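You operate a simulated robot arm through the tools that you are given. There is no shell and no other tool. Be economical: measure what you need, move in short steps, check, and stop when the job is done.

Carry out the task below with a simulated two-armed robot. There is one attempt and no reset: what you move stays moved.

Task
Pick up the small cream bobbin with one hand, pass it to the other hand and put it on the shelf of the side bench. Set down upright: small cream bobbin.
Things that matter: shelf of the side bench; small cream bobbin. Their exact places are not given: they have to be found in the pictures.

Only the result counts: the job must be done as asked and must still hold three seconds after the hand-in. Knocking over, shifting, dropping, spilling or breaking anything else fails it.

Robot
Two 6-joint arms with two-finger parallel grippers on one trunk, on a base that drives. Base frame: it is fixed to the floor where the robot stands at the start and does not move with it; the origin is under the middle of the robot, x ahead of it, y to its left, z up; the surface under the hand at the start is at about z = 800. Lengths are in mm, angles in rad, forces in N, time in s.
The left shoulder is at the start at [-103, 177, 746], the right one opposite. With the tool pointing down near the work surface each hand reaches from about 100 to 680 mm from the robot's upright axis, wherever it stands, measured 20 degrees to its own side. Places, roughly: shelf of the side bench [1000, -200, 300]. Payload 1.57 kg a hand.
The TCP of each hand is the grasp point between the finger pads, 30 mm short of the fingertips. In the tool frame z runs along the fingers and y along their closing line. The gripper opens to 80 mm. The fingers are 17 mm wide and 12 mm thick; the gripper's body (40 by 82 mm) begins 80 mm behind the TCP.
Orientation is that of the tool frame in the base frame, as a unit quaternion [x, y, z, w]. With the fingers straight down and closing along the base's y, the tool's x points along the base's -x, its y along +y and its z along -z.

Tools
- The arms move only by the tool step_arm. It takes "left_motion", "right_motion" or both (then of equal length, played together; a hand with none holds still); each is a list of rows, each an object (a shift or turn left out is 0, a gripper value left out holds the last) with "delta_pos": the shift along the tool's x, y, z in mm, a list of three; "delta_rot": the turn, a rotation vector about the tool's x, y, z in rad, a list of three. In form: [{"delta_pos": [x, y, z], "delta_rot": [wx, wy, wz]}, ...]. A call has 1 to 20 rows; each row is the pose to reach, as a shift and turn from the pose commanded when the call began, along the tool's axes at that moment. "left_claw" and "right_claw" are, for a hand that has rows, the finger opening in mm, from 0 to 80, set as the call begins (left out, the last holds). Rows are played at 5 a second. More than 50 mm and 0.15 rad between two rows, or a gripper value outside its range, and nothing of the call is played. Where a pose cannot be reached the arm comes as near as it can. A force on the tool above 40 N (or 10 N above the force at the start of the call, whichever is more), or a blocked arm, ends the call early, and 0.2 s more pass. Each finger travels about 72 mm/s and halts on what it meets, pressing with about 40 N; the grip force reading is that of the motor and also rises with nothing between the fingers. The clock runs only during rows and for 0.2 s after the last one: add rows that repeat a pose to give the fingers time. The reply holds the time, the measured pose of the TCP, the force on the tool along the base axes, the opening and the grip force, in the units named above and with some noise, with the torque about the TCP (base axes, N m) and any sound that the robot's microphone picked up.
- Cameras (640 x 400 px; columns grow to the right, rows downward): "scene" is now at [26.7, -28.2, 1454.9]; the picture's right is [-0.40, -0.92, 0.00], its down [-0.77, 0.34, -0.55] and it looks along [0.50, -0.22, -0.84] (base axes); focal length 264 px, centre (320, 200). "left" rides on the left gripper at [72, 7, -122] in its tool frame; the picture's right is [-0.09, 1.00, 0.00], its down [-0.84, -0.08, -0.54] and it looks along [-0.54, -0.05, 0.84] (tool axes); focal length 238 px, centre (320, 200). "right" rides on the right gripper at [72, -7, -122] in its tool frame; the picture's right is [0.09, 1.00, 0.00], its down [-0.84, 0.08, -0.54] and it looks along [-0.54, 0.05, 0.84] (tool axes); focal length 238 px, centre (320, 200).
- snapshot(camera): a new picture of that camera. It takes no simulated time.
- raise_lower(by): slides the trunk up (or, below 0, down) by that many mm; the arms and the scene camera ride with it, the base frame stays. It gives what a move gives, with no picture.
- drive_base(legs): drives the robot by 1 to 6 legs, each [ahead, left, turn to the left] in mm, mm and rad, along the robot's own axes; the way and the turn of a leg run together, so that a leg with both is an arc; at most 1500 mm and 3.142 rad a leg. The arms and the cameras ride along, it lands a little off, and it stops where it bumps. It gives what a move gives.
- turn_head(pan, tilt): turns the head with the scene camera to pan (to the left, within 2.496 rad either way) and tilt (down, from -0.506 to 1.204), counted from straight ahead of the robot. It gives what a move gives.
- locate(camera, pixels): for up to 12 pixels [column, row] of the newest picture of that camera ("zoom" is the newest enlarged one), the place [x, y, z] in the base frame of the surface seen there, good to about 2 mm. It takes no simulated time.
- zoom(camera, box): a new picture of the part [left, top, right, bottom] of that camera's present view, enlarged. It takes no simulated time.
- finish_job(): hands the job in; it is judged then, once.

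Work in short steps. Measure before you move; look again where a grasp or a placing could have gone wrong, and mend it. You have 80 turns and 58 pictures in all, those below and enlarged ones among them. Open the grippers and draw the arms clear of the work before you hand the job in, unless the task says otherwise; then end with one line.

The tools are called after "Call:" by a JSON object that holds its "fn" and its "kwargs". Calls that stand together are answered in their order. step_arm: Moves the arms, as the interface text tells. Its arguments: {"type":"object","properties":{"left_motion":{"type":"array"},"left_claw":{"type":"number"},"right_motion":{"type":"array"},"right_claw":{"type":"number"}},"required":[]} The other tools are called the same way: raise_lower (by) slides the trunk up or down; drive_base (legs) drives the base; turn_head (pan, tilt) turns the head that bears the scene camera; snapshot (camera) takes a picture; locate (camera, pixels) gives the place of the surface under pixels of a picture; zoom (camera, box) takes an enlarged picture of a part of a camera's view; finish_job () hands the job in.

At the start:

```text
time_s: 0.0
left_tool_pos: [518.4, -0.6, 1072.6]
left_tcp_rot: [0.001, 1.0, 0.0, 0.0]
left_ft_force: [-0.9, -0.1, 1.0]
left_moment: [0.01, -0.01, 0.02]
left_finger_gap: 80.1
left_grip_force: 0.1
right_tool_pos: [411.4, -283.4, 1061.4]
right_tcp_rot: [0.0, 1.0, 0.0, -0.001]
right_ft_force: [-0.5, -0.4, 0.1]
right_moment: [-0.01, -0.03, -0.01]
right_finger_gap: 80.0
right_grip_force: 0.1
trunk travel left (down, up): [-188.0, 140.0]
robot x, y, heading: [1.6, -5.0, -0.002]
head pan, tilt: [-0.414, 0.993]
```

scene: 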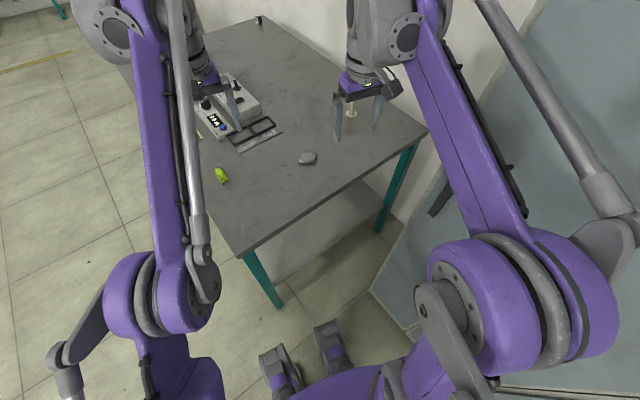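
right: 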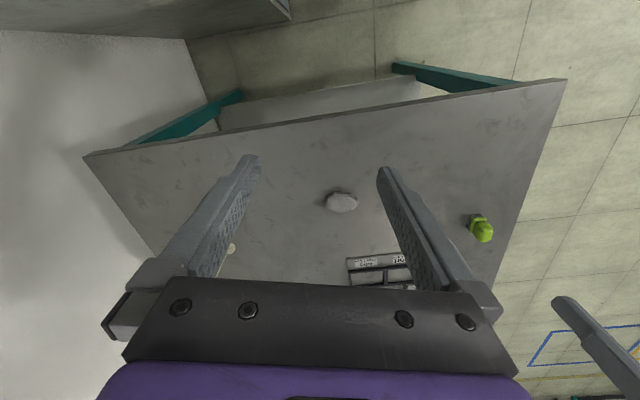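
left: 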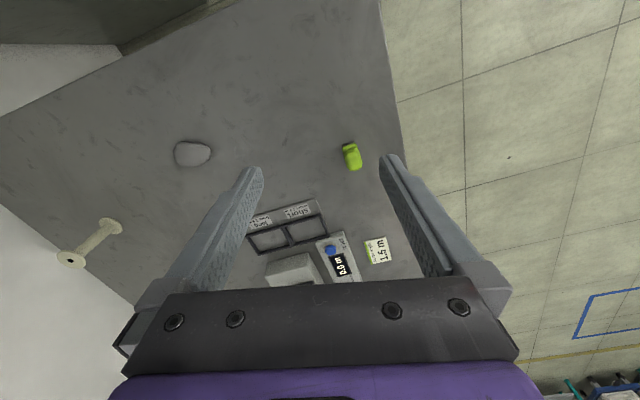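

The bobbin seems to stand at about scene (350,112), left (90,245). I locate it, the table and the lower shelf.

Call:
{"fn": "locate", "kwargs": {"camera": "scene", "pixels": [[351, 112], [350, 104], [308, 158], [220, 176], [320, 230], [360, 200], [245, 253], [426, 130], [260, 20], [290, 180], [290, 265], [400, 190]]}}

Call:
{"fn": "locate", "kwargs": {"camera": "left", "pixels": [[70, 260], [60, 262], [80, 260], [112, 227], [92, 243], [192, 153], [135, 306], [0, 120], [385, 60], [110, 250]]}}

Call:
{"fn": "zoom", "kwargs": {"camera": "scene", "box": [180, 60, 440, 320]}}

```text
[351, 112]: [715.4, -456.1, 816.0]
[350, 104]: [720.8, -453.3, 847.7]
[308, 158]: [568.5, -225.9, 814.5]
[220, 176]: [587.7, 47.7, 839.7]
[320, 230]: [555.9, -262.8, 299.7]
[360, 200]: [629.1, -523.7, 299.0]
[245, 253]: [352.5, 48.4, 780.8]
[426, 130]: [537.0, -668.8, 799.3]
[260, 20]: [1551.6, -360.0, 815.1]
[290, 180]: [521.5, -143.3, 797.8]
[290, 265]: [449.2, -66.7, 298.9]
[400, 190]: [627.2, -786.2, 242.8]
```

```text
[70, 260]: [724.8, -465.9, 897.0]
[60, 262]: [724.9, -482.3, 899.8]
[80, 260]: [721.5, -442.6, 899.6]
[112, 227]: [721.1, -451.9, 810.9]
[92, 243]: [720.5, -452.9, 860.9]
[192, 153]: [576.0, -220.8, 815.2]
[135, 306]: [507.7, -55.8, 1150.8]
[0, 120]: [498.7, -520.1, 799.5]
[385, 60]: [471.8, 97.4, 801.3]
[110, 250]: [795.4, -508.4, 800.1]
```

```text
1.54 times, centred on (310, 190) of scene
```

zoom: 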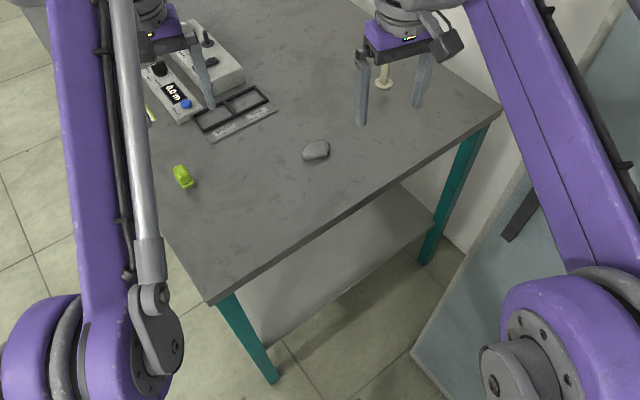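

The table is the side bench, with its shelf at z≈300 underneath. I measure the table's front edge and the shelf's front edge in the zoom picture.

Call:
{"fn": "locate", "kwargs": {"camera": "zoom", "pixels": [[212, 298], [350, 206], [490, 112], [270, 340], [300, 322], [350, 285], [400, 249], [425, 230], [290, 345], [380, 250], [270, 375], [425, 258]]}}

Call:
{"fn": "zoom", "kwargs": {"camera": "left", "box": [20, 190, 180, 290]}}

```text
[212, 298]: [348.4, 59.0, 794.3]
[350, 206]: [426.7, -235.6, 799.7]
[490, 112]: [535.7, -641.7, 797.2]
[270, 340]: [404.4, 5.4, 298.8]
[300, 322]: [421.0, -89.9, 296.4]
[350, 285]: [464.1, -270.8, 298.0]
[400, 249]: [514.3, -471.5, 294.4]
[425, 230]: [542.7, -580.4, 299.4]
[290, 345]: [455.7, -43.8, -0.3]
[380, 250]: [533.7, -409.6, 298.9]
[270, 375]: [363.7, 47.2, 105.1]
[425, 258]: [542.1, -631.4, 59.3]
```

```text
4.00 times, centred on (100, 240) of left
```

zoom: 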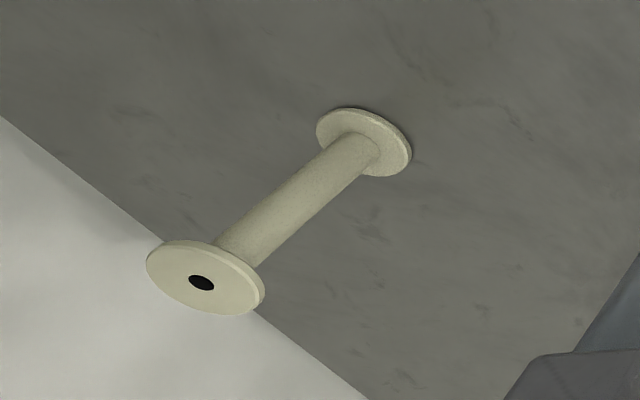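

The bobbin stands 100 mm tall at about (721,-453) and the table is turned about 15°. Now I check the obstacles to the right (blue-grey panel) and the robot's own front.

Call:
{"fn": "locate", "kwargs": {"camera": "scene", "pixels": [[400, 260], [400, 300], [560, 60], [600, 150], [440, 170], [570, 375], [280, 370], [330, 340], [340, 370], [430, 210], [275, 355], [620, 395]]}}

Call:
{"fn": "turn_head", "kwargs": {"pan": -0.9, "tilt": 0.7}}

Call:
{"fn": "snapshot", "kwargs": {"camera": "scene"}}

```text
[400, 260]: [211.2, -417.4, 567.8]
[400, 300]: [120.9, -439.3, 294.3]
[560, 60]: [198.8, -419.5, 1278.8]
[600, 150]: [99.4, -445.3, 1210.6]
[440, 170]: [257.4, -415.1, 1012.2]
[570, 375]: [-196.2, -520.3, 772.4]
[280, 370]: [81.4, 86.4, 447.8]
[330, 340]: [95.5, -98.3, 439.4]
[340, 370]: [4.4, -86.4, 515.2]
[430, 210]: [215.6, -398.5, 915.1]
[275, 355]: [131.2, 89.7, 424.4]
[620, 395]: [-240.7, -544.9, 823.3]
```

```text
time_s: 0.9
left_tool_pos: [518.3, -2.0, 1073.5]
left_tcp_rot: [0.0, 1.0, 0.0, -0.001]
left_ft_force: [-0.1, 0.6, -0.1]
left_moment: [0.0, 0.03, 0.0]
left_finger_gap: 79.9
left_grip_force: 0.0
right_tool_pos: [410.6, -283.0, 1060.5]
right_tcp_rot: [-0.001, 1.0, 0.001, 0.0]
right_ft_force: [0.7, -0.5, -0.8]
right_moment: [0.02, -0.02, 0.0]
right_finger_gap: 79.9
right_grip_force: 0.2
trunk travel left (down, up): [-188.0, 140.0]
robot x, y, heading: [-0.8, 1.1, -0.001]
head pan, tilt: [-0.901, 0.7]
```

```text
52 pictures are left
```

scene: 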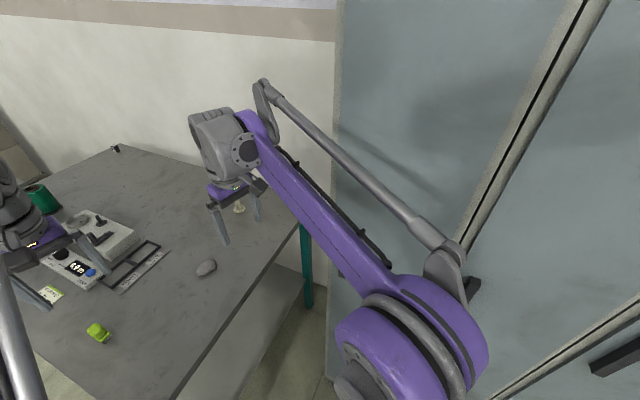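

A locker stands to the right. I locate its end and the right elbow's extent to judge the space for driving.

Call:
{"fn": "locate", "kwargs": {"camera": "scene", "pixels": [[339, 60], [338, 130], [332, 370], [480, 340], [400, 310], [470, 390], [440, 260], [600, 60], [270, 85], [240, 200], [116, 149], [395, 220]]}}

Call:
{"fn": "turn_head", "kwargs": {"pan": -0.1, "tilt": 1.1}}

Call:
{"fn": "snapshot", "kwargs": {"camera": "scene"}}

```text
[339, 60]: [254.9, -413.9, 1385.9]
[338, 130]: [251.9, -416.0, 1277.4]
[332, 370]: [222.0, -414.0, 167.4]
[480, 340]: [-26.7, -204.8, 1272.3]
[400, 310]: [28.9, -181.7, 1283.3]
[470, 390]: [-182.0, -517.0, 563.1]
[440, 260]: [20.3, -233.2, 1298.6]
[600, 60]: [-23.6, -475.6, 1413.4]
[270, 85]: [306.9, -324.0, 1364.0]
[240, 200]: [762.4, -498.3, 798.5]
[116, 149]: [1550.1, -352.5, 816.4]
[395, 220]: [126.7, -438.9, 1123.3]
```

```text
time_s: 2.0
left_tool_pos: [519.9, -1.9, 1073.5]
left_tcp_rot: [0.0, 1.0, 0.0, 0.0]
left_ft_force: [0.0, 0.5, 0.6]
left_moment: [0.0, 0.02, 0.01]
left_finger_gap: 80.1
left_grip_force: 0.1
right_tool_pos: [411.5, -282.9, 1060.8]
right_tcp_rot: [-0.001, 1.0, 0.0, 0.001]
right_ft_force: [0.3, -0.4, 0.4]
right_moment: [0.01, 0.02, 0.04]
right_finger_gap: 80.2
right_grip_force: 0.1
trunk travel left (down, up): [-188.0, 140.0]
robot x, y, heading: [-1.4, 1.7, -0.001]
head pan, tilt: [-0.099, 1.1]
```

```text
51 pictures are left
```

scene: 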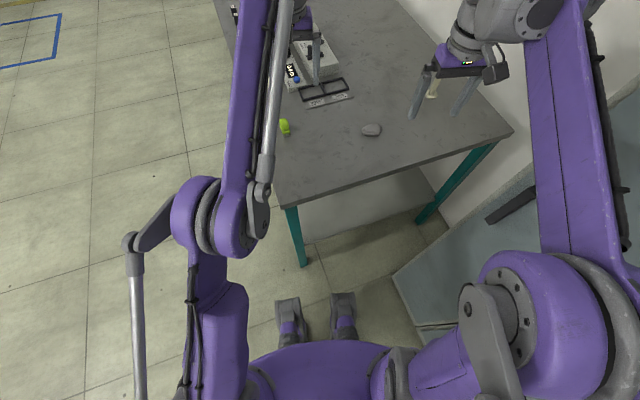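

The locker ends at about 140 mm ahead along the table's normal. I turn to face the bench squarely and drive closer by 140 mm and 50 mm to the right.

Call:
{"fn": "drive_base", "kwargs": {"legs": [[0, 0, 0.262], [140, -50, 0]]}}

Call:
{"fn": "turn_head", "kwargs": {"pan": -0.4, "tilt": 1.0}}

Call:
{"fn": "snapshot", "kwargs": {"camera": "scene"}}

Call:
{"fn": "snapshot", "kwargs": {"camera": "right"}}

```text
time_s: 4.4
left_tool_pos: [600.2, 113.0, 1074.8]
left_tcp_rot: [-0.132, 0.991, 0.0, 0.0]
left_ft_force: [0.3, -0.3, -0.9]
left_moment: [-0.02, -0.04, -0.04]
left_finger_gap: 79.8
left_grip_force: 0.0
right_tool_pos: [571.2, -188.1, 1061.0]
right_tcp_rot: [-0.131, 0.991, 0.001, -0.001]
right_ft_force: [0.9, -0.4, -0.7]
right_moment: [-0.01, 0.02, 0.03]
right_finger_gap: 80.2
right_grip_force: 0.3
trunk travel left (down, up): [-188.0, 140.0]
robot x, y, heading: [103.6, -17.4, 0.261]
head pan, tilt: [-0.099, 1.1]
stopped in leg 2: the robot was blocked; the commanded pose is now the measured one
```

```text
time_s: 5.2
left_tool_pos: [600.6, 113.4, 1074.4]
left_tcp_rot: [-0.131, 0.991, 0.0, 0.0]
left_ft_force: [0.8, -0.5, 0.1]
left_moment: [0.01, 0.02, 0.02]
left_finger_gap: 80.1
left_grip_force: 0.0
right_tool_pos: [570.8, -187.7, 1061.1]
right_tcp_rot: [-0.132, 0.991, 0.0, -0.001]
right_ft_force: [0.7, 0.6, 0.2]
right_moment: [0.0, 0.02, -0.01]
right_finger_gap: 80.2
right_grip_force: 0.0
trunk travel left (down, up): [-188.0, 140.0]
robot x, y, heading: [103.5, -21.4, 0.263]
head pan, tilt: [-0.4, 1.0]
```

```text
50 pictures are left
```

scene: 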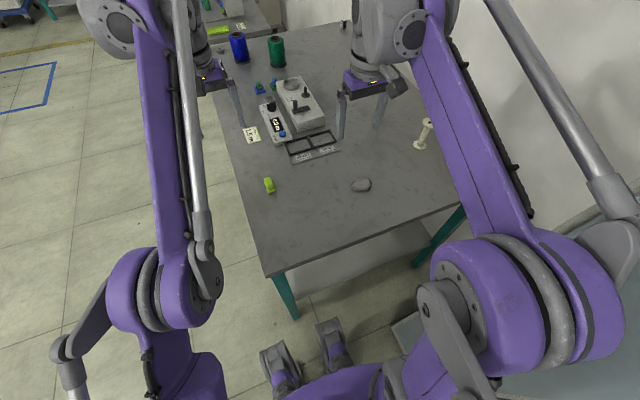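

```text
49 pictures are left
```

right: 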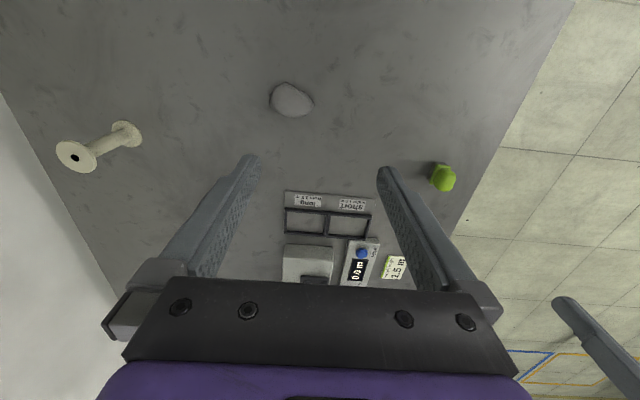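

The robot was blocked at about s=95, likely the base against the bench; nothing on the table moved visibly. I back off a little and shift right to bring the bobbin well within the right arm's reach.

Call:
{"fn": "drive_base", "kwargs": {"legs": [[-15, 0, 0], [0, -80, 0]]}}

Call:
{"fn": "snapshot", "kwargs": {"camera": "right"}}

```text
time_s: 6.9
left_tool_pos: [607.6, 33.2, 1073.5]
left_tcp_rot: [-0.131, 0.991, 0.0, 0.0]
left_ft_force: [0.3, -0.4, -0.9]
left_moment: [-0.01, -0.01, -0.02]
left_finger_gap: 80.2
left_grip_force: 0.2
right_tool_pos: [577.6, -269.3, 1061.7]
right_tcp_rot: [-0.131, 0.991, 0.0, 0.001]
right_ft_force: [0.1, -0.3, -0.4]
right_moment: [-0.02, -0.03, -0.02]
right_finger_gap: 80.2
right_grip_force: 0.0
trunk travel left (down, up): [-188.0, 140.0]
robot x, y, heading: [108.3, -100.7, 0.261]
head pan, tilt: [-0.4, 1.0]
```

```text
48 pictures are left
```

right: 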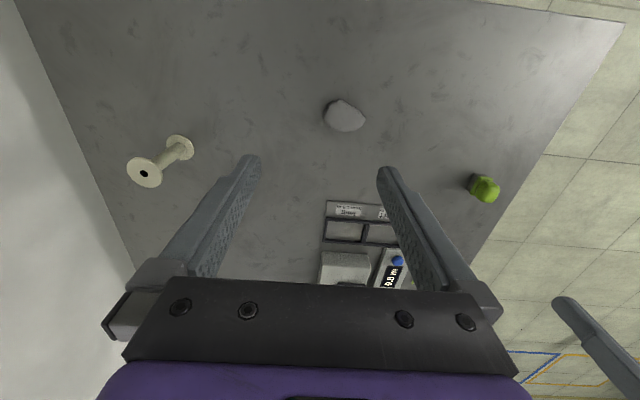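

The shift worked. I measure the bobbin precisely: top flange near (145,172), bottom flange near (180,147).

Call:
{"fn": "locate", "kwargs": {"camera": "right", "pixels": [[130, 172], [159, 176], [146, 163], [140, 183], [165, 160], [189, 145], [180, 139], [170, 156], [345, 115]]}}

Call:
{"fn": "zoom", "kwargs": {"camera": "right", "box": [120, 120, 216, 200]}}

```text
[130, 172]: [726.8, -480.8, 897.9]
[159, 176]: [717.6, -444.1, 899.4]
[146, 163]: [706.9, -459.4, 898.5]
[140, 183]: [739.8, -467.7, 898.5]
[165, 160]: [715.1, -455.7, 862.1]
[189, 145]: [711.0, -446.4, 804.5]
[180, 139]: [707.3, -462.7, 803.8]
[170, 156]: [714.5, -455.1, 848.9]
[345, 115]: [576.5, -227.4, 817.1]
```

```text
5.00 times, centred on (168, 160) of right
```

zoom: 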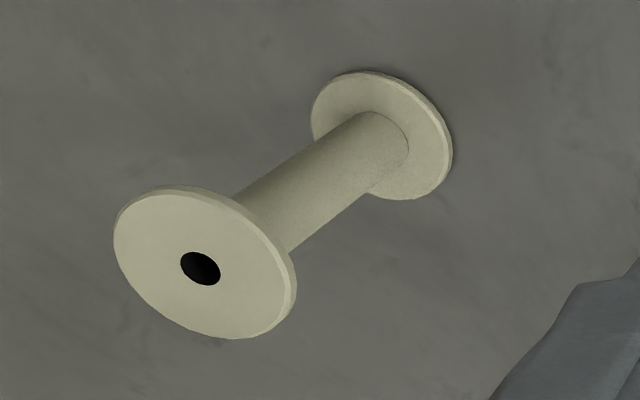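

Call:
{"fn": "locate", "kwargs": {"camera": "zoom", "pixels": [[118, 245], [290, 290], [170, 195], [235, 330], [205, 255], [180, 268], [222, 268], [300, 200], [345, 150]]}}

```text
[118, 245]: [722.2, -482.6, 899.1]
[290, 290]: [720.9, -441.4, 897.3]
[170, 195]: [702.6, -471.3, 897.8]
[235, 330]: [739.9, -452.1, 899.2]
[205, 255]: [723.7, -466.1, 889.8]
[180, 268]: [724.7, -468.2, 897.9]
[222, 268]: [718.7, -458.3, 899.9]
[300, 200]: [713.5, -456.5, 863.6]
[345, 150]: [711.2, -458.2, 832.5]
```

The bobbin's axis is at about (721.5,-462), top flange about 42 mm wide at z≈899. The right hand will take it from above by the top flange; I first bring it above the bobbin.

Call:
{"fn": "step_arm", "kwargs": {"right_motion": [{"delta_pos": [-13, -32, 10]}, {"delta_pos": [-26, -64, 20]}, {"delta_pos": [-38, -96, 30]}, {"delta_pos": [-51, -128, 40]}, {"delta_pos": [-64, -160, 50]}, {"delta_pos": [-77, -192, 65]}, {"delta_pos": [-89.3, -223.3, 80]}, {"delta_pos": [-89.3, -223.3, 80]}, {"delta_pos": [-89.3, -223.3, 80]}], "right_claw": 80}}

Call:
{"fn": "snapshot", "kwargs": {"camera": "right"}}

Call:
{"fn": "snapshot", "kwargs": {"camera": "scene"}}

```text
time_s: 8.9
left_tool_pos: [607.3, 31.6, 1074.6]
left_tcp_rot: [-0.131, 0.991, 0.0, 0.0]
left_ft_force: [0.0, 0.7, -0.2]
left_moment: [0.04, -0.02, 0.04]
left_finger_gap: 80.2
left_grip_force: 0.1
right_tool_pos: [722.4, -460.6, 979.4]
right_tcp_rot: [-0.131, 0.991, -0.001, 0.0]
right_ft_force: [-0.2, -0.4, -0.5]
right_moment: [-0.02, -0.01, 0.01]
right_finger_gap: 80.1
right_grip_force: 0.0
trunk travel left (down, up): [-188.0, 140.0]
robot x, y, heading: [107.5, -103.8, 0.265]
head pan, tilt: [-0.4, 1.0]
```

```text
46 pictures are left
```

right: 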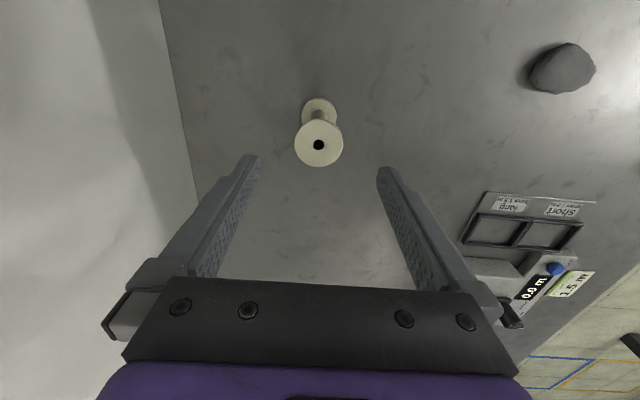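

```text
45 pictures are left
```

scene: 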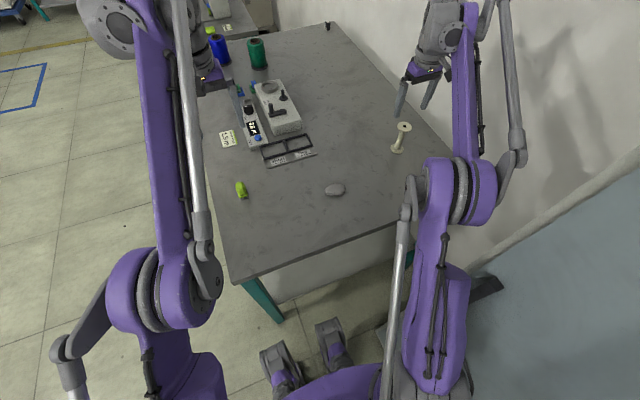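

The fingers straddle the bobbin's column; I check the flange centre and rim from here (pixels 294–344, 121–167).

Call:
{"fn": "locate", "kwargs": {"camera": "right", "pixels": [[297, 144], [341, 144], [319, 124], [319, 164], [310, 130], [330, 160]]}}

```text
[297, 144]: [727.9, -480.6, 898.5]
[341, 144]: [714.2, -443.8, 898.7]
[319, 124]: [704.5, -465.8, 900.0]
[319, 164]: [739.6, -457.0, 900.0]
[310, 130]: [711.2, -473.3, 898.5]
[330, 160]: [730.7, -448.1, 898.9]
```

The centre is (721.6,-461.9), matching the hand. I descend 81 mm so the pads sit at the flange.

Call:
{"fn": "step_arm", "kwargs": {"right_motion": [{"delta_pos": [0, -1, 27]}, {"delta_pos": [0, -1, 54]}, {"delta_pos": [0, -1, 81]}, {"delta_pos": [0, -1, 81]}]}}

Call:
{"fn": "snapshot", "kwargs": {"camera": "right"}}

```text
time_s: 9.9
left_tool_pos: [607.1, 33.1, 1074.3]
left_tcp_rot: [-0.131, 0.991, 0.0, 0.001]
left_ft_force: [0.1, 0.6, 0.0]
left_moment: [0.01, 0.01, -0.01]
left_finger_gap: 79.9
left_grip_force: 0.1
right_tool_pos: [721.6, -461.4, 898.3]
right_tcp_rot: [-0.13, 0.991, 0.0, 0.0]
right_ft_force: [0.3, 0.3, 0.7]
right_moment: [0.0, -0.01, 0.04]
right_finger_gap: 80.0
right_grip_force: 0.1
trunk travel left (down, up): [-188.0, 140.0]
robot x, y, heading: [108.1, -101.0, 0.261]
head pan, tilt: [-0.4, 1.0]
```

```text
44 pictures are left
```

right: 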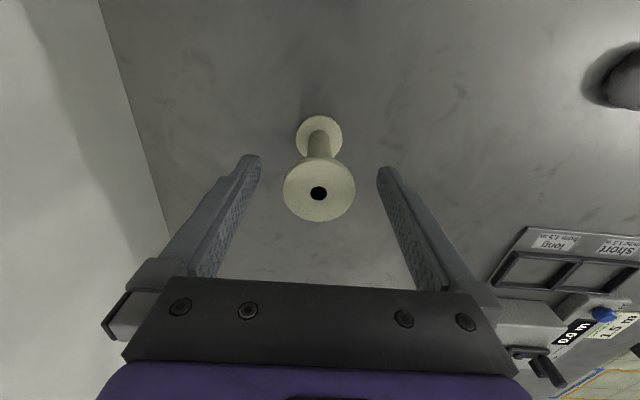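

The bobbin is centred between the fingers at (319,190). I close the right gripper.

Call:
{"fn": "step_arm", "kwargs": {"right_motion": [{"delta_pos": [0, 0, 0]}, {"delta_pos": [0, 0, 0]}, {"delta_pos": [0, 0, 0]}, {"delta_pos": [0, 0, 0]}], "right_claw": 30}}

Call:
{"fn": "snapshot", "kwargs": {"camera": "right"}}

```text
time_s: 10.9
left_tool_pos: [606.9, 33.1, 1073.9]
left_tcp_rot: [-0.131, 0.991, 0.0, 0.0]
left_ft_force: [0.2, 0.3, -0.6]
left_moment: [0.01, -0.02, 0.0]
left_finger_gap: 80.2
left_grip_force: 0.2
right_tool_pos: [720.3, -461.7, 899.1]
right_tcp_rot: [-0.131, 0.991, 0.0, 0.0]
right_ft_force: [-0.2, -0.1, 0.5]
right_moment: [0.01, -0.01, -0.01]
right_finger_gap: 42.5
right_grip_force: 40.2
trunk travel left (down, up): [-188.0, 140.0]
robot x, y, heading: [110.1, -101.9, 0.262]
head pan, tilt: [-0.4, 1.0]
```

```text
43 pictures are left
```

right: 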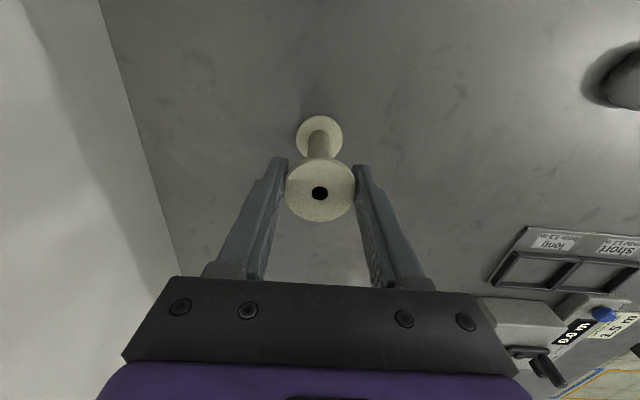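

Gripped at 42.5 mm. I lift 150 mm and look.

Call:
{"fn": "step_arm", "kwargs": {"right_motion": [{"delta_pos": [0, 0, -15]}, {"delta_pos": [0, 0, -40]}, {"delta_pos": [0, 0, -75]}, {"delta_pos": [0, 0, -110]}, {"delta_pos": [0, 0, -150]}, {"delta_pos": [0, 0, -150]}]}}

Call:
{"fn": "snapshot", "kwargs": {"camera": "right"}}

```text
time_s: 12.3
left_tool_pos: [606.8, 32.7, 1075.3]
left_tcp_rot: [-0.131, 0.991, -0.001, 0.0]
left_ft_force: [-0.4, 0.1, 0.7]
left_moment: [0.02, -0.04, 0.02]
left_finger_gap: 80.1
left_grip_force: 0.1
right_tool_pos: [706.2, -456.9, 1038.7]
right_tcp_rot: [-0.131, 0.991, 0.001, -0.001]
right_ft_force: [-1.1, 0.8, -0.1]
right_moment: [-0.05, -0.02, 0.03]
right_finger_gap: 29.7
right_grip_force: 0.0
right hand out of reach, approached as far as the arm can: row 5, 6
trunk travel left (down, up): [-188.0, 140.0]
robot x, y, heading: [102.7, -102.7, 0.266]
head pan, tilt: [-0.4, 1.0]
```

```text
42 pictures are left
```

right: 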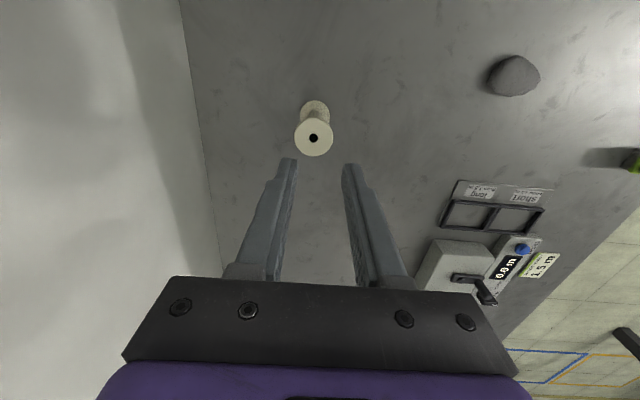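

The flange slipped out of the pads, but the bobbin still stands (at (313,137)). I'll grasp the core instead, with the tool tilted to 20° below horizontal; first I back off while pitching the right hand.

Call:
{"fn": "step_arm", "kwargs": {"right_motion": [{"delta_pos": [25, 0, 0]}, {"delta_pos": [50, 0, 0], "delta_rot": [0, -0.136, 0]}, {"delta_pos": [80, 0, 10], "delta_rot": [0, -0.272, 0]}, {"delta_pos": [110, 0, 20], "delta_rot": [0, -0.408, 0]}, {"delta_pos": [110, 0, 35], "delta_rot": [0, -0.543, 0]}, {"delta_pos": [110, 0, 50], "delta_rot": [0, -0.679, 0]}, {"delta_pos": [110, 0, 60], "delta_rot": [0, -0.815, 0]}, {"delta_pos": [110, 0, 70], "delta_rot": [0, -0.95, 0]}, {"delta_pos": [110, 0, 80], "delta_rot": [0, -1.086, 0]}, {"delta_pos": [110, 0, 89], "delta_rot": [0, -1.222, 0]}, {"delta_pos": [110, 0, 89], "delta_rot": [0, -1.222, 0]}], "right_claw": 76}}

Call:
{"fn": "snapshot", "kwargs": {"camera": "right"}}

Call:
{"fn": "snapshot", "kwargs": {"camera": "scene"}}

```text
time_s: 14.9
left_tool_pos: [622.0, 70.3, 1062.2]
left_tcp_rot: [-0.14, 0.99, -0.011, -0.009]
left_ft_force: [-0.4, 0.9, 0.0]
left_moment: [-0.03, -0.02, 0.03]
left_finger_gap: 80.2
left_grip_force: 0.1
right_tool_pos: [631.2, -440.4, 955.4]
right_tcp_rot: [-0.13, 0.815, 0.079, 0.56]
right_ft_force: [0.9, -1.3, 0.0]
right_moment: [0.0, -0.02, 0.0]
right_finger_gap: 76.1
right_grip_force: 0.0
trunk travel left (down, up): [-188.0, 140.0]
robot x, y, heading: [108.7, -100.6, 0.28]
head pan, tilt: [-0.4, 1.0]
stopped in row 11 (right hand): the arm was blocked; the commanded pose is now the measured one
```

```text
41 pictures are left
```

right: 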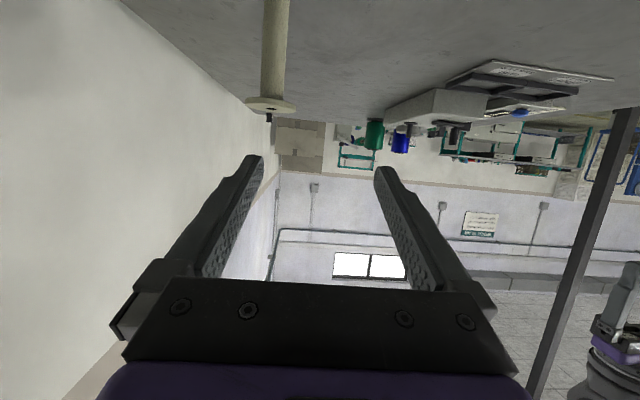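

```text
40 pictures are left
```

scene: 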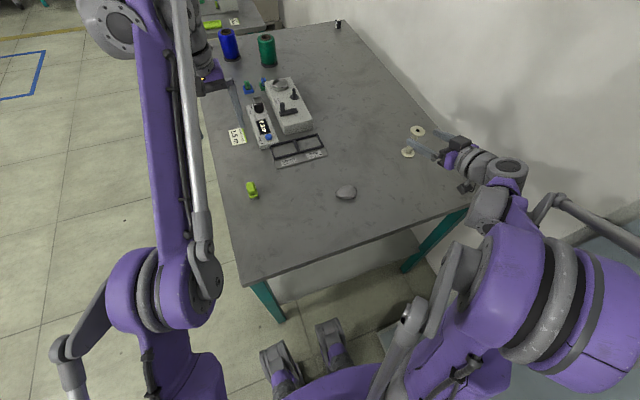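

The right arm was blocked in the last row, likely its elbow against the wall or locker on the right. I measure the elbow against them.

Call:
{"fn": "locate", "kwargs": {"camera": "scene", "pixels": [[600, 320], [630, 340], [560, 380], [545, 200], [610, 225], [620, 262], [575, 280], [520, 170], [600, 180], [635, 245], [500, 240], [530, 300]]}}

Call:
{"fn": "turn_head", "kwargs": {"pan": -1.2, "tilt": 0.7}}

Call:
{"fn": "snapshot", "kwargs": {"camera": "scene"}}

```text
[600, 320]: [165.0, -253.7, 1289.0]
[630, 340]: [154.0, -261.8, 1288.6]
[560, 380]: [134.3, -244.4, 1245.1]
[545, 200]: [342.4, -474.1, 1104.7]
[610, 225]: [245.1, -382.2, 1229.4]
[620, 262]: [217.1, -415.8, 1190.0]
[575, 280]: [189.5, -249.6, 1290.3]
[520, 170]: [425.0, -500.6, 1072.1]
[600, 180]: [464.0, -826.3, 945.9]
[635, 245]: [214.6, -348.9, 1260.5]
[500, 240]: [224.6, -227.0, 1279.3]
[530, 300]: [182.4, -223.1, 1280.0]
```

```text
time_s: 16.1
left_tool_pos: [622.9, 69.0, 1061.1]
left_tcp_rot: [-0.138, 0.99, -0.012, -0.011]
left_ft_force: [0.2, -0.9, -0.5]
left_moment: [-0.01, -0.01, -0.01]
left_finger_gap: 79.9
left_grip_force: 0.0
right_tool_pos: [628.5, -439.7, 953.2]
right_tcp_rot: [-0.129, 0.816, 0.078, 0.558]
right_ft_force: [0.0, 0.3, -0.1]
right_moment: [0.0, 0.0, -0.02]
right_finger_gap: 76.2
right_grip_force: 0.1
trunk travel left (down, up): [-188.0, 140.0]
robot x, y, heading: [107.2, -99.7, 0.279]
head pan, tilt: [-1.201, 0.7]
```

```text
39 pictures are left
```

scene: 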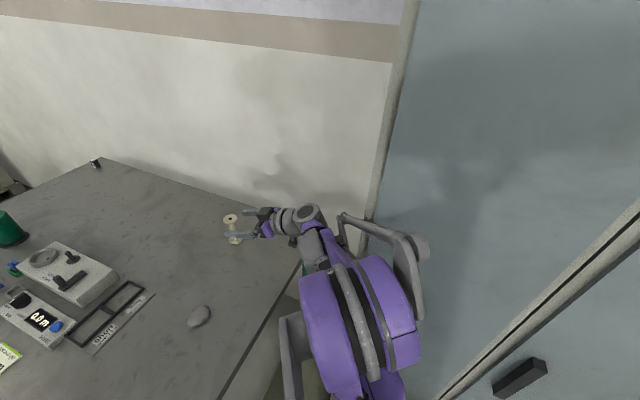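

The right arm's linkage touches the locker corner near (217,-416,1190). I drive 70 mm left to free it.

Call:
{"fn": "drive_base", "kwargs": {"legs": [[0, 70, 0], [0, 0, -0.015]]}}

Call:
{"fn": "snapshot", "kwargs": {"camera": "right"}}

Call:
{"fn": "snapshot", "kwargs": {"camera": "scene"}}

```text
time_s: 17.7
left_tool_pos: [599.4, 102.5, 1068.8]
left_tcp_rot: [-0.128, 0.992, -0.002, -0.006]
left_ft_force: [-0.3, -0.3, 0.0]
left_moment: [0.0, 0.0, -0.01]
left_finger_gap: 80.2
left_grip_force: 0.0
right_tool_pos: [596.3, -410.1, 948.6]
right_tcp_rot: [-0.112, 0.815, 0.078, 0.563]
right_ft_force: [1.0, 0.0, -0.1]
right_moment: [0.03, 0.01, 0.0]
right_finger_gap: 76.0
right_grip_force: 0.0
trunk travel left (down, up): [-188.0, 140.0]
robot x, y, heading: [88.9, -32.2, 0.258]
head pan, tilt: [-1.201, 0.7]
```

```text
38 pictures are left
```

right: 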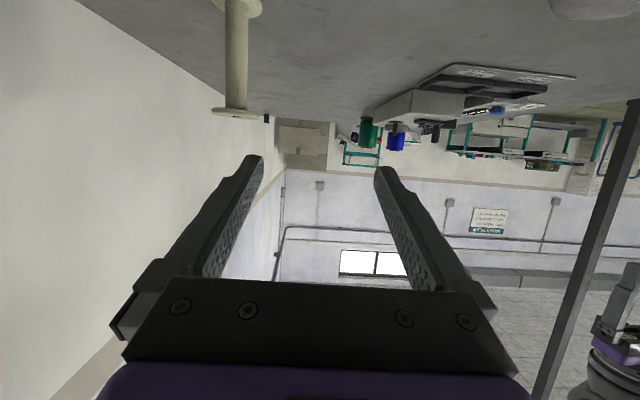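

```text
37 pictures are left
```

scene: 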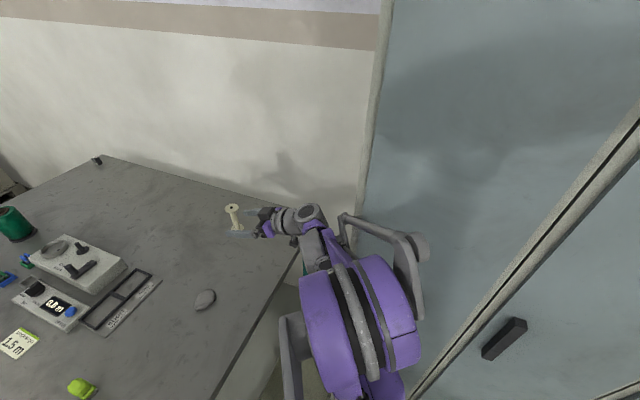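

The bobbin still stands. The tool is 20.7° below horizontal; I yaw it about 40° to the right and go to a standoff 100 mm from the core, aiming at z≈873.

Call:
{"fn": "step_arm", "kwargs": {"right_motion": [{"delta_rot": [0.131, 0, 0.049]}, {"delta_rot": [0.261, 0, 0.099]}, {"delta_rot": [0.392, 0, 0.148]}, {"delta_rot": [0.522, 0, 0.198]}, {"delta_rot": [0.653, 0, 0.247]}, {"delta_pos": [12, -12, 23], "delta_rot": [0.653, 0, 0.247]}, {"delta_pos": [25, -23.3, 46.9], "delta_rot": [0.653, 0, 0.247]}, {"delta_pos": [25, -23.3, 46.9], "delta_rot": [0.653, 0, 0.247]}]}}

Call:
{"fn": "snapshot", "kwargs": {"camera": "right"}}

Call:
{"fn": "snapshot", "kwargs": {"camera": "scene"}}

```text
time_s: 19.5
left_tool_pos: [590.8, 98.6, 1073.7]
left_tcp_rot: [-0.128, 0.992, 0.0, 0.0]
left_ft_force: [0.4, 0.1, 0.4]
left_moment: [0.01, -0.01, 0.04]
left_finger_gap: 80.0
left_grip_force: 0.0
right_tool_pos: [626.6, -425.6, 911.9]
right_tcp_rot: [0.175, 0.801, -0.116, 0.56]
right_ft_force: [-0.1, 0.8, 0.9]
right_moment: [-0.01, -0.03, -0.03]
right_finger_gap: 76.2
right_grip_force: 0.0
right hand out of reach, approached as far as the arm can: row 5
trunk travel left (down, up): [-188.0, 140.0]
robot x, y, heading: [90.3, -34.3, 0.256]
head pan, tilt: [-1.201, 0.7]
```

```text
36 pictures are left
```

right: 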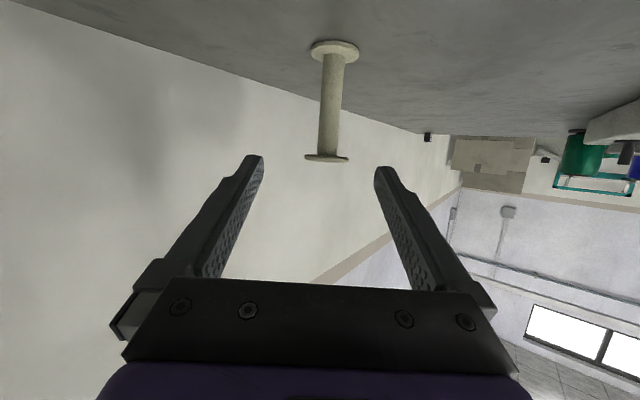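

```text
35 pictures are left
```

scene: 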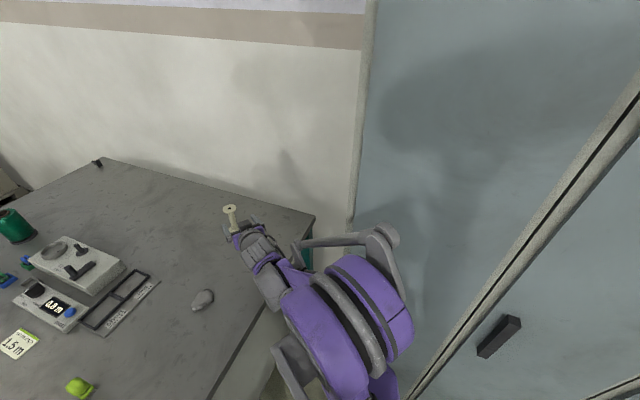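

Tool is now about 20° below horizontal and 24° right of base x. I re-measure the bobbin in this view (core from (333,60) to (326,155)).

Call:
{"fn": "locate", "kwargs": {"camera": "right", "pixels": [[333, 60], [330, 100], [327, 140], [326, 158], [318, 110], [341, 110], [335, 45], [307, 157], [347, 159]]}}

```text
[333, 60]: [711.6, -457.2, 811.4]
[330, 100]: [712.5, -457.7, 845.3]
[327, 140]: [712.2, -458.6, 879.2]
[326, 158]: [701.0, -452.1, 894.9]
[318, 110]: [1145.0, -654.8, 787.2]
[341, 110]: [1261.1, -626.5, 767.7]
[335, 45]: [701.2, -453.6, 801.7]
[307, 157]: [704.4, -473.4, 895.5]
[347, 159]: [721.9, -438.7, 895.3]
```

The core axis is confirmed at (721.6,-462). I advance along the tool 109 mm with a small sideways correction.

Call:
{"fn": "step_arm", "kwargs": {"right_motion": [{"delta_pos": [1, 5.4, 10]}, {"delta_pos": [1.5, 5.4, 40]}, {"delta_pos": [1.5, 5.4, 65]}, {"delta_pos": [1.5, 5.4, 90]}, {"delta_pos": [1.5, 5.4, 108]}, {"delta_pos": [1.5, 5.4, 108]}]}}

Call:
{"fn": "snapshot", "kwargs": {"camera": "right"}}

```text
time_s: 20.9
left_tool_pos: [590.5, 98.2, 1074.0]
left_tcp_rot: [-0.129, 0.992, 0.0, 0.0]
left_ft_force: [-0.8, 0.2, -0.4]
left_moment: [-0.01, 0.0, 0.02]
left_finger_gap: 80.1
left_grip_force: 0.1
right_tool_pos: [720.9, -460.7, 874.1]
right_tcp_rot: [0.175, 0.801, -0.116, 0.56]
right_ft_force: [0.3, 0.1, -0.2]
right_moment: [-0.01, 0.03, 0.04]
right_finger_gap: 76.0
right_grip_force: 0.0
trunk travel left (down, up): [-188.0, 140.0]
robot x, y, heading: [90.1, -34.8, 0.258]
head pan, tilt: [-1.201, 0.7]
```

```text
34 pictures are left
```

right: 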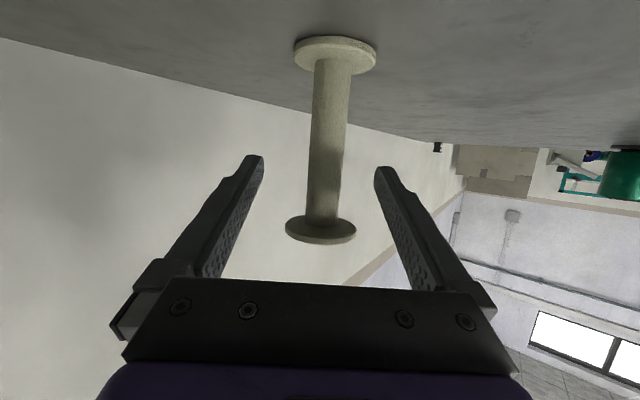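

The TCP is at the core, centred between the fingers. I close the right gripper on it.

Call:
{"fn": "step_arm", "kwargs": {"right_motion": [{"delta_pos": [0, 0, 0]}, {"delta_pos": [0, 0, 0]}, {"delta_pos": [0, 0, 0]}, {"delta_pos": [0, 0, 0]}, {"delta_pos": [0, 0, 0]}], "right_claw": 8}}

Call:
{"fn": "snapshot", "kwargs": {"camera": "right"}}

```text
time_s: 22.1
left_tool_pos: [591.1, 97.9, 1073.8]
left_tcp_rot: [-0.128, 0.992, 0.0, 0.001]
left_ft_force: [1.1, 0.5, -0.1]
left_moment: [0.03, 0.01, -0.01]
left_finger_gap: 80.1
left_grip_force: 0.1
right_tool_pos: [720.0, -461.5, 874.0]
right_tcp_rot: [0.176, 0.802, -0.116, 0.56]
right_ft_force: [-0.3, -0.4, 0.6]
right_moment: [0.0, -0.02, 0.0]
right_finger_gap: 18.3
right_grip_force: 32.9
trunk travel left (down, up): [-188.0, 140.0]
robot x, y, heading: [89.8, -31.3, 0.261]
head pan, tilt: [-1.201, 0.7]
```

```text
33 pictures are left
```

right: 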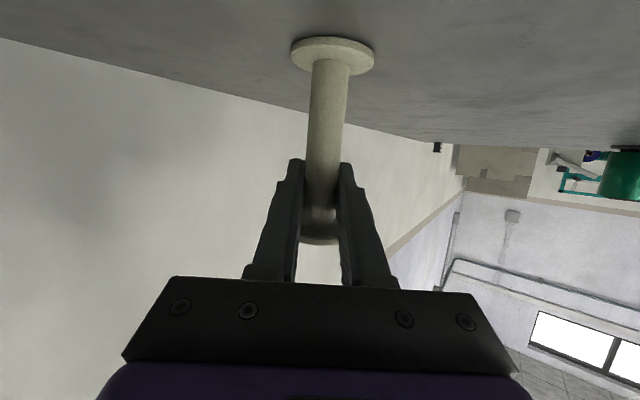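

Gripped at 18.3 mm on the core. I lift 100 mm slowly straight up.

Call:
{"fn": "step_arm", "kwargs": {"right_motion": [{"delta_pos": [-9.4, 0, -3.4]}, {"delta_pos": [-28, 0, -10.3]}, {"delta_pos": [-47, 0.5, -17]}, {"delta_pos": [-70, 1, -25.8]}, {"delta_pos": [-93.8, 1, -34.4]}, {"delta_pos": [-93.8, 1, -34.4]}]}}

Call:
{"fn": "snapshot", "kwargs": {"camera": "right"}}

```text
time_s: 23.5
left_tool_pos: [590.1, 96.4, 1074.4]
left_tcp_rot: [-0.128, 0.992, 0.0, 0.001]
left_ft_force: [0.2, 0.2, 0.2]
left_moment: [-0.02, -0.03, -0.02]
left_finger_gap: 80.2
left_grip_force: 0.0
right_tool_pos: [723.6, -461.1, 974.2]
right_tcp_rot: [0.175, 0.801, -0.115, 0.56]
right_ft_force: [-0.9, 0.1, -0.4]
right_moment: [-0.03, -0.02, 0.03]
right_finger_gap: 18.4
right_grip_force: 32.6
trunk travel left (down, up): [-188.0, 140.0]
robot x, y, heading: [90.6, -30.6, 0.256]
head pan, tilt: [-1.201, 0.7]
```

```text
32 pictures are left
```

right: 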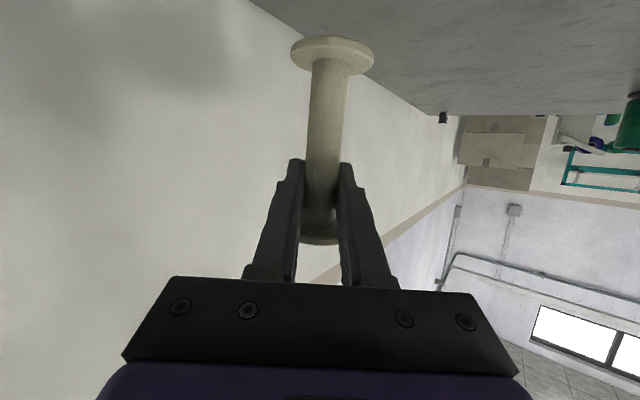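

The bobbin is firmly held. Next I set the left hand in a waiting pose: pitched to 25° below horizontal, yawed 40° right, in front of the robot's middle.

Call:
{"fn": "step_arm", "kwargs": {"left_motion": [{"delta_pos": [20, 12, 0]}, {"delta_pos": [40, 24, 0], "delta_rot": [0.0395, -0.1086, 0.062]}, {"delta_pos": [60, 36, 0], "delta_rot": [0.079, -0.217, 0.124]}, {"delta_pos": [80, 48, 5], "delta_rot": [0.1185, -0.326, 0.186]}, {"delta_pos": [100, 60, 10], "delta_rot": [0.158, -0.434, 0.248]}, {"delta_pos": [126, 80, 15], "delta_rot": [0.1975, -0.543, 0.31]}, {"delta_pos": [126, 80, 20], "delta_rot": [0.237, -0.652, 0.372]}, {"delta_pos": [126, 80, 25], "delta_rot": [0.2765, -0.76, 0.434]}, {"delta_pos": [126, 80, 30], "delta_rot": [0.316, -0.869, 0.496]}, {"delta_pos": [126, 80, 37], "delta_rot": [0.3555, -0.977, 0.558]}, {"delta_pos": [126, 80, 44], "delta_rot": [0.395, -1.086, 0.62]}, {"delta_pos": [126, 80, 44], "delta_rot": [0.395, -1.086, 0.62]}], "left_claw": 76}}

Call:
{"fn": "turn_head", "kwargs": {"pan": -0.3, "tilt": 0.9}}

Call:
{"fn": "snapshot", "kwargs": {"camera": "scene"}}

```text
time_s: 26.1
left_tool_pos: [447.9, 143.8, 1030.7]
left_tcp_rot: [0.185, 0.823, -0.118, 0.525]
left_ft_force: [-0.7, 0.5, 0.3]
left_moment: [0.01, 0.01, 0.0]
left_finger_gap: 76.2
left_grip_force: 0.1
right_tool_pos: [721.6, -462.1, 974.3]
right_tcp_rot: [0.175, 0.802, -0.115, 0.56]
right_ft_force: [0.8, -0.6, -0.5]
right_moment: [0.02, 0.0, 0.0]
right_finger_gap: 18.4
right_grip_force: 32.8
trunk travel left (down, up): [-188.0, 140.0]
robot x, y, heading: [88.4, -33.5, 0.26]
head pan, tilt: [-1.201, 0.7]
```

```text
time_s: 27.3
left_tool_pos: [448.3, 143.6, 1030.3]
left_tcp_rot: [0.185, 0.824, -0.117, 0.523]
left_ft_force: [0.4, 0.2, 0.8]
left_moment: [0.03, 0.02, -0.03]
left_finger_gap: 76.1
left_grip_force: 0.1
right_tool_pos: [722.0, -461.0, 973.7]
right_tcp_rot: [0.175, 0.802, -0.115, 0.56]
right_ft_force: [-0.4, -0.6, -0.6]
right_moment: [-0.01, -0.03, 0.04]
right_finger_gap: 18.6
right_grip_force: 32.0
trunk travel left (down, up): [-188.0, 140.0]
robot x, y, heading: [89.4, -34.5, 0.259]
head pan, tilt: [-0.3, 0.901]
```

```text
31 pictures are left
```

scene: 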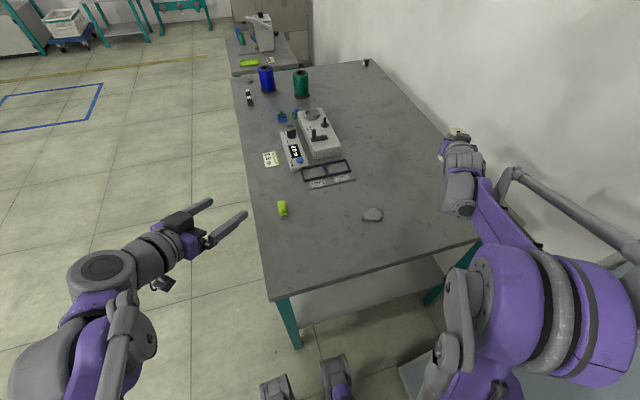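

The left hand waits at (448,144,1030) aimed at (554,93,975). I now bring the bobbin there with the right hand, yawing it 79° to the left on the way.

Call:
{"fn": "step_arm", "kwargs": {"right_motion": [{"delta_pos": [3, 15.6, -13.3]}, {"delta_pos": [9.7, 46.9, -39.8]}, {"delta_pos": [16.2, 78.1, -66.3]}, {"delta_pos": [22.7, 109.4, -92.9]}, {"delta_pos": [29.2, 140.6, -119.4], "delta_rot": [-0.129, 0.001, -0.047]}, {"delta_pos": [35.7, 171.9, -145.9], "delta_rot": [-0.259, 0.003, -0.095]}, {"delta_pos": [42.2, 203.1, -172.5], "delta_rot": [-0.388, 0.004, -0.142]}, {"delta_pos": [48.7, 234.4, -199], "delta_rot": [-0.518, 0.006, -0.19]}, {"delta_pos": [55.2, 265.6, -225.5], "delta_rot": [-0.647, 0.007, -0.237]}, {"delta_pos": [61.7, 296.9, -252.1], "delta_rot": [-0.776, 0.008, -0.284]}, {"delta_pos": [68.2, 328.1, -278.6], "delta_rot": [-0.906, 0.01, -0.332]}, {"delta_pos": [74.7, 359.4, -305.2], "delta_rot": [-1.035, 0.011, -0.379]}, {"delta_pos": [81.2, 390.6, -331.7], "delta_rot": [-1.165, 0.013, -0.427]}, {"delta_pos": [87.7, 421.9, -358.2], "delta_rot": [-1.294, 0.014, -0.474]}, {"delta_pos": [91, 437.5, -371.5], "delta_rot": [-1.294, 0.014, -0.474]}, {"delta_pos": [91, 437.5, -371.5], "delta_rot": [-1.294, 0.014, -0.474]}]}}

Call:
{"fn": "snapshot", "kwargs": {"camera": "scene"}}

Call:
{"fn": "snapshot", "kwargs": {"camera": "left"}}

```text
time_s: 30.7
left_tool_pos: [447.5, 143.2, 1030.1]
left_tcp_rot: [0.184, 0.824, -0.118, 0.523]
left_ft_force: [0.4, -0.1, 0.5]
left_moment: [0.01, 0.01, -0.01]
left_finger_gap: 76.4
left_grip_force: 0.1
right_tool_pos: [555.0, 92.5, 1022.5]
right_tcp_rot: [-0.373, 0.73, 0.268, 0.506]
right_ft_force: [0.6, 0.3, 0.0]
right_moment: [-0.01, -0.01, 0.03]
right_finger_gap: 18.4
right_grip_force: 32.9
trunk travel left (down, up): [-188.0, 140.0]
robot x, y, heading: [87.8, -35.7, 0.258]
head pan, tilt: [-0.3, 0.901]
```

```text
30 pictures are left
```

scene: 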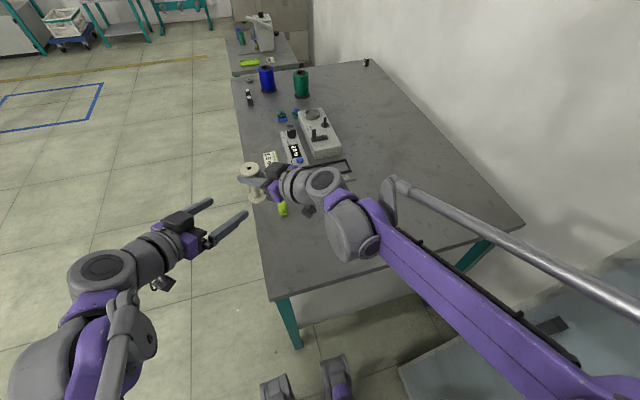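

```text
29 pictures are left
```

left: 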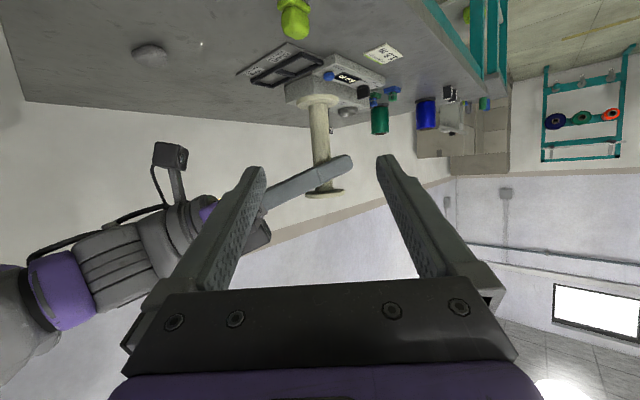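

Both hands are as planned. In the left view the bobbin spans (318,102) (bottom) to (325,192) (top), with the right fingers near the top; I measure it.

Call:
{"fn": "locate", "kwargs": {"camera": "left", "pixels": [[318, 115], [320, 130], [322, 145], [298, 101], [338, 98], [318, 107], [325, 192], [303, 184]]}}

Call:
{"fn": "zoom", "kwargs": {"camera": "left", "box": [250, 80, 400, 210]}}

```text
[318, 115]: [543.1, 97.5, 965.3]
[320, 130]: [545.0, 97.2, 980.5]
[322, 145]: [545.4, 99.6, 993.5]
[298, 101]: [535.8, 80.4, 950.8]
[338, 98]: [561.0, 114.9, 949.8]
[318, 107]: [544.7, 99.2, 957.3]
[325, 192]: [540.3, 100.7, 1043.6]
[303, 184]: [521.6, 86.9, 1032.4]
```

```text
3.08 times, centred on (325, 145) of left
```

zoom: 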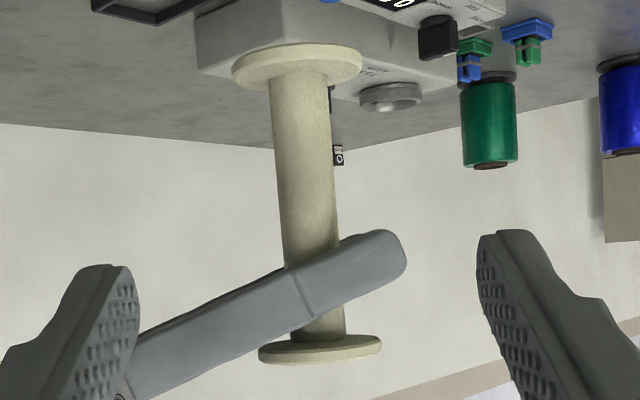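

The core axis is at (553,94), bottom flange at z≈949. I advance the left hand 129.5 mm along its tool axis to grip low on the core at z≈975.

Call:
{"fn": "step_arm", "kwargs": {"left_motion": [{"delta_pos": [0.5, 0, 30]}, {"delta_pos": [0.5, 0, 60]}, {"delta_pos": [0.5, 0, 85]}, {"delta_pos": [0.5, 0, 105]}, {"delta_pos": [0.5, 0, 120]}, {"delta_pos": [0.5, 0, 129.5]}, {"delta_pos": [0.5, 0, 129.5]}]}}

Call:
{"fn": "snapshot", "kwargs": {"camera": "left"}}

Call:
{"fn": "zoom", "kwargs": {"camera": "scene", "box": [160, 120, 352, 240]}}

```text
time_s: 32.3
left_tool_pos: [554.1, 92.9, 974.8]
left_tcp_rot: [0.184, 0.823, -0.118, 0.525]
left_ft_force: [0.5, -1.1, -0.4]
left_moment: [0.0, 0.01, -0.04]
left_finger_gap: 76.2
left_grip_force: 0.0
right_tool_pos: [552.6, 91.8, 1021.8]
right_tcp_rot: [-0.373, 0.729, 0.268, 0.507]
right_ft_force: [0.4, 0.2, 0.5]
right_moment: [0.0, -0.01, 0.01]
right_finger_gap: 18.6
right_grip_force: 33.2
trunk travel left (down, up): [-188.0, 140.0]
robot x, y, heading: [89.6, -35.0, 0.258]
head pan, tilt: [-0.3, 0.901]
```

```text
27 pictures are left
```

left: 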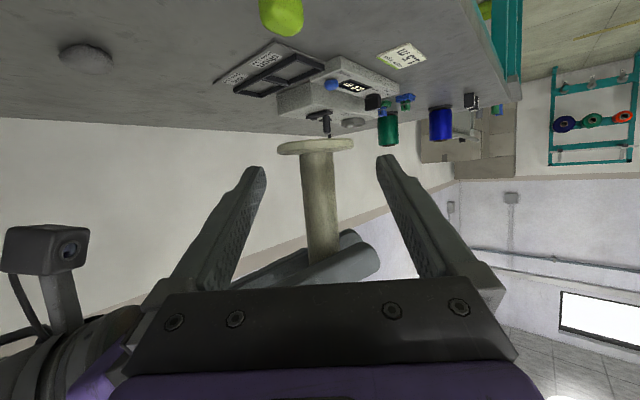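

```text
3.33 times, centred on (256, 180) of scene
```

zoom: 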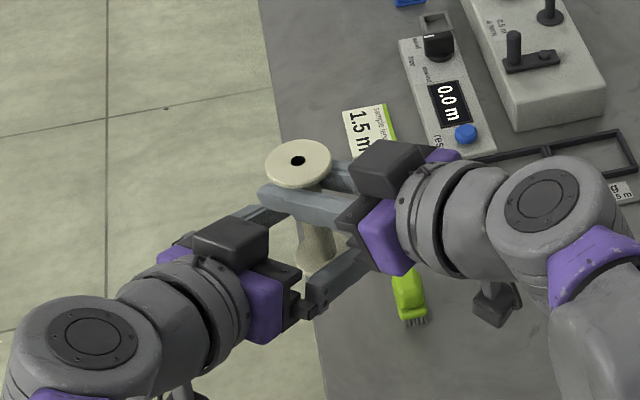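

The core lies between the left fingers at (318,190), below the right fingers. I close the left gripper.

Call:
{"fn": "step_arm", "kwargs": {"left_motion": [{"delta_pos": [0, 0, 0]}, {"delta_pos": [0, 0, 0]}, {"delta_pos": [0, 0, 0]}, {"delta_pos": [0, 0, 0]}, {"delta_pos": [0, 0, 0]}], "left_claw": 8}}

Call:
{"fn": "snapshot", "kwargs": {"camera": "left"}}

```text
time_s: 33.5
left_tool_pos: [552.8, 91.5, 974.2]
left_tcp_rot: [0.186, 0.824, -0.118, 0.523]
left_ft_force: [-3.6, -5.0, 1.9]
left_moment: [0.26, -0.19, -0.07]
left_finger_gap: 18.4
left_grip_force: 33.0
right_tool_pos: [554.8, 91.5, 1020.6]
right_tcp_rot: [-0.373, 0.73, 0.268, 0.507]
right_ft_force: [3.1, 5.2, -1.5]
right_moment: [-0.03, -0.01, 0.05]
right_finger_gap: 18.3
right_grip_force: 33.1
trunk travel left (down, up): [-188.0, 140.0]
robot x, y, heading: [87.3, -35.0, 0.257]
head pan, tilt: [-0.3, 0.901]
```

```text
25 pictures are left
```

left: 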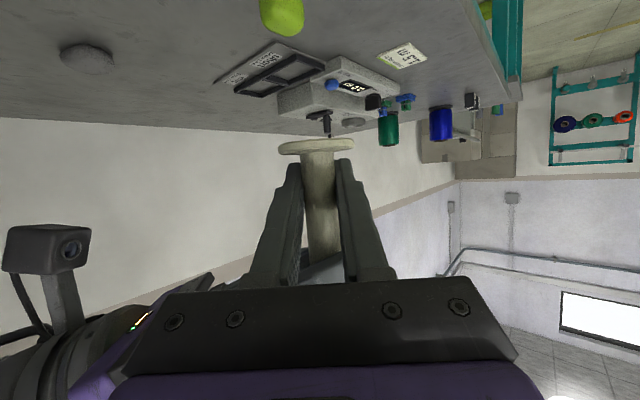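

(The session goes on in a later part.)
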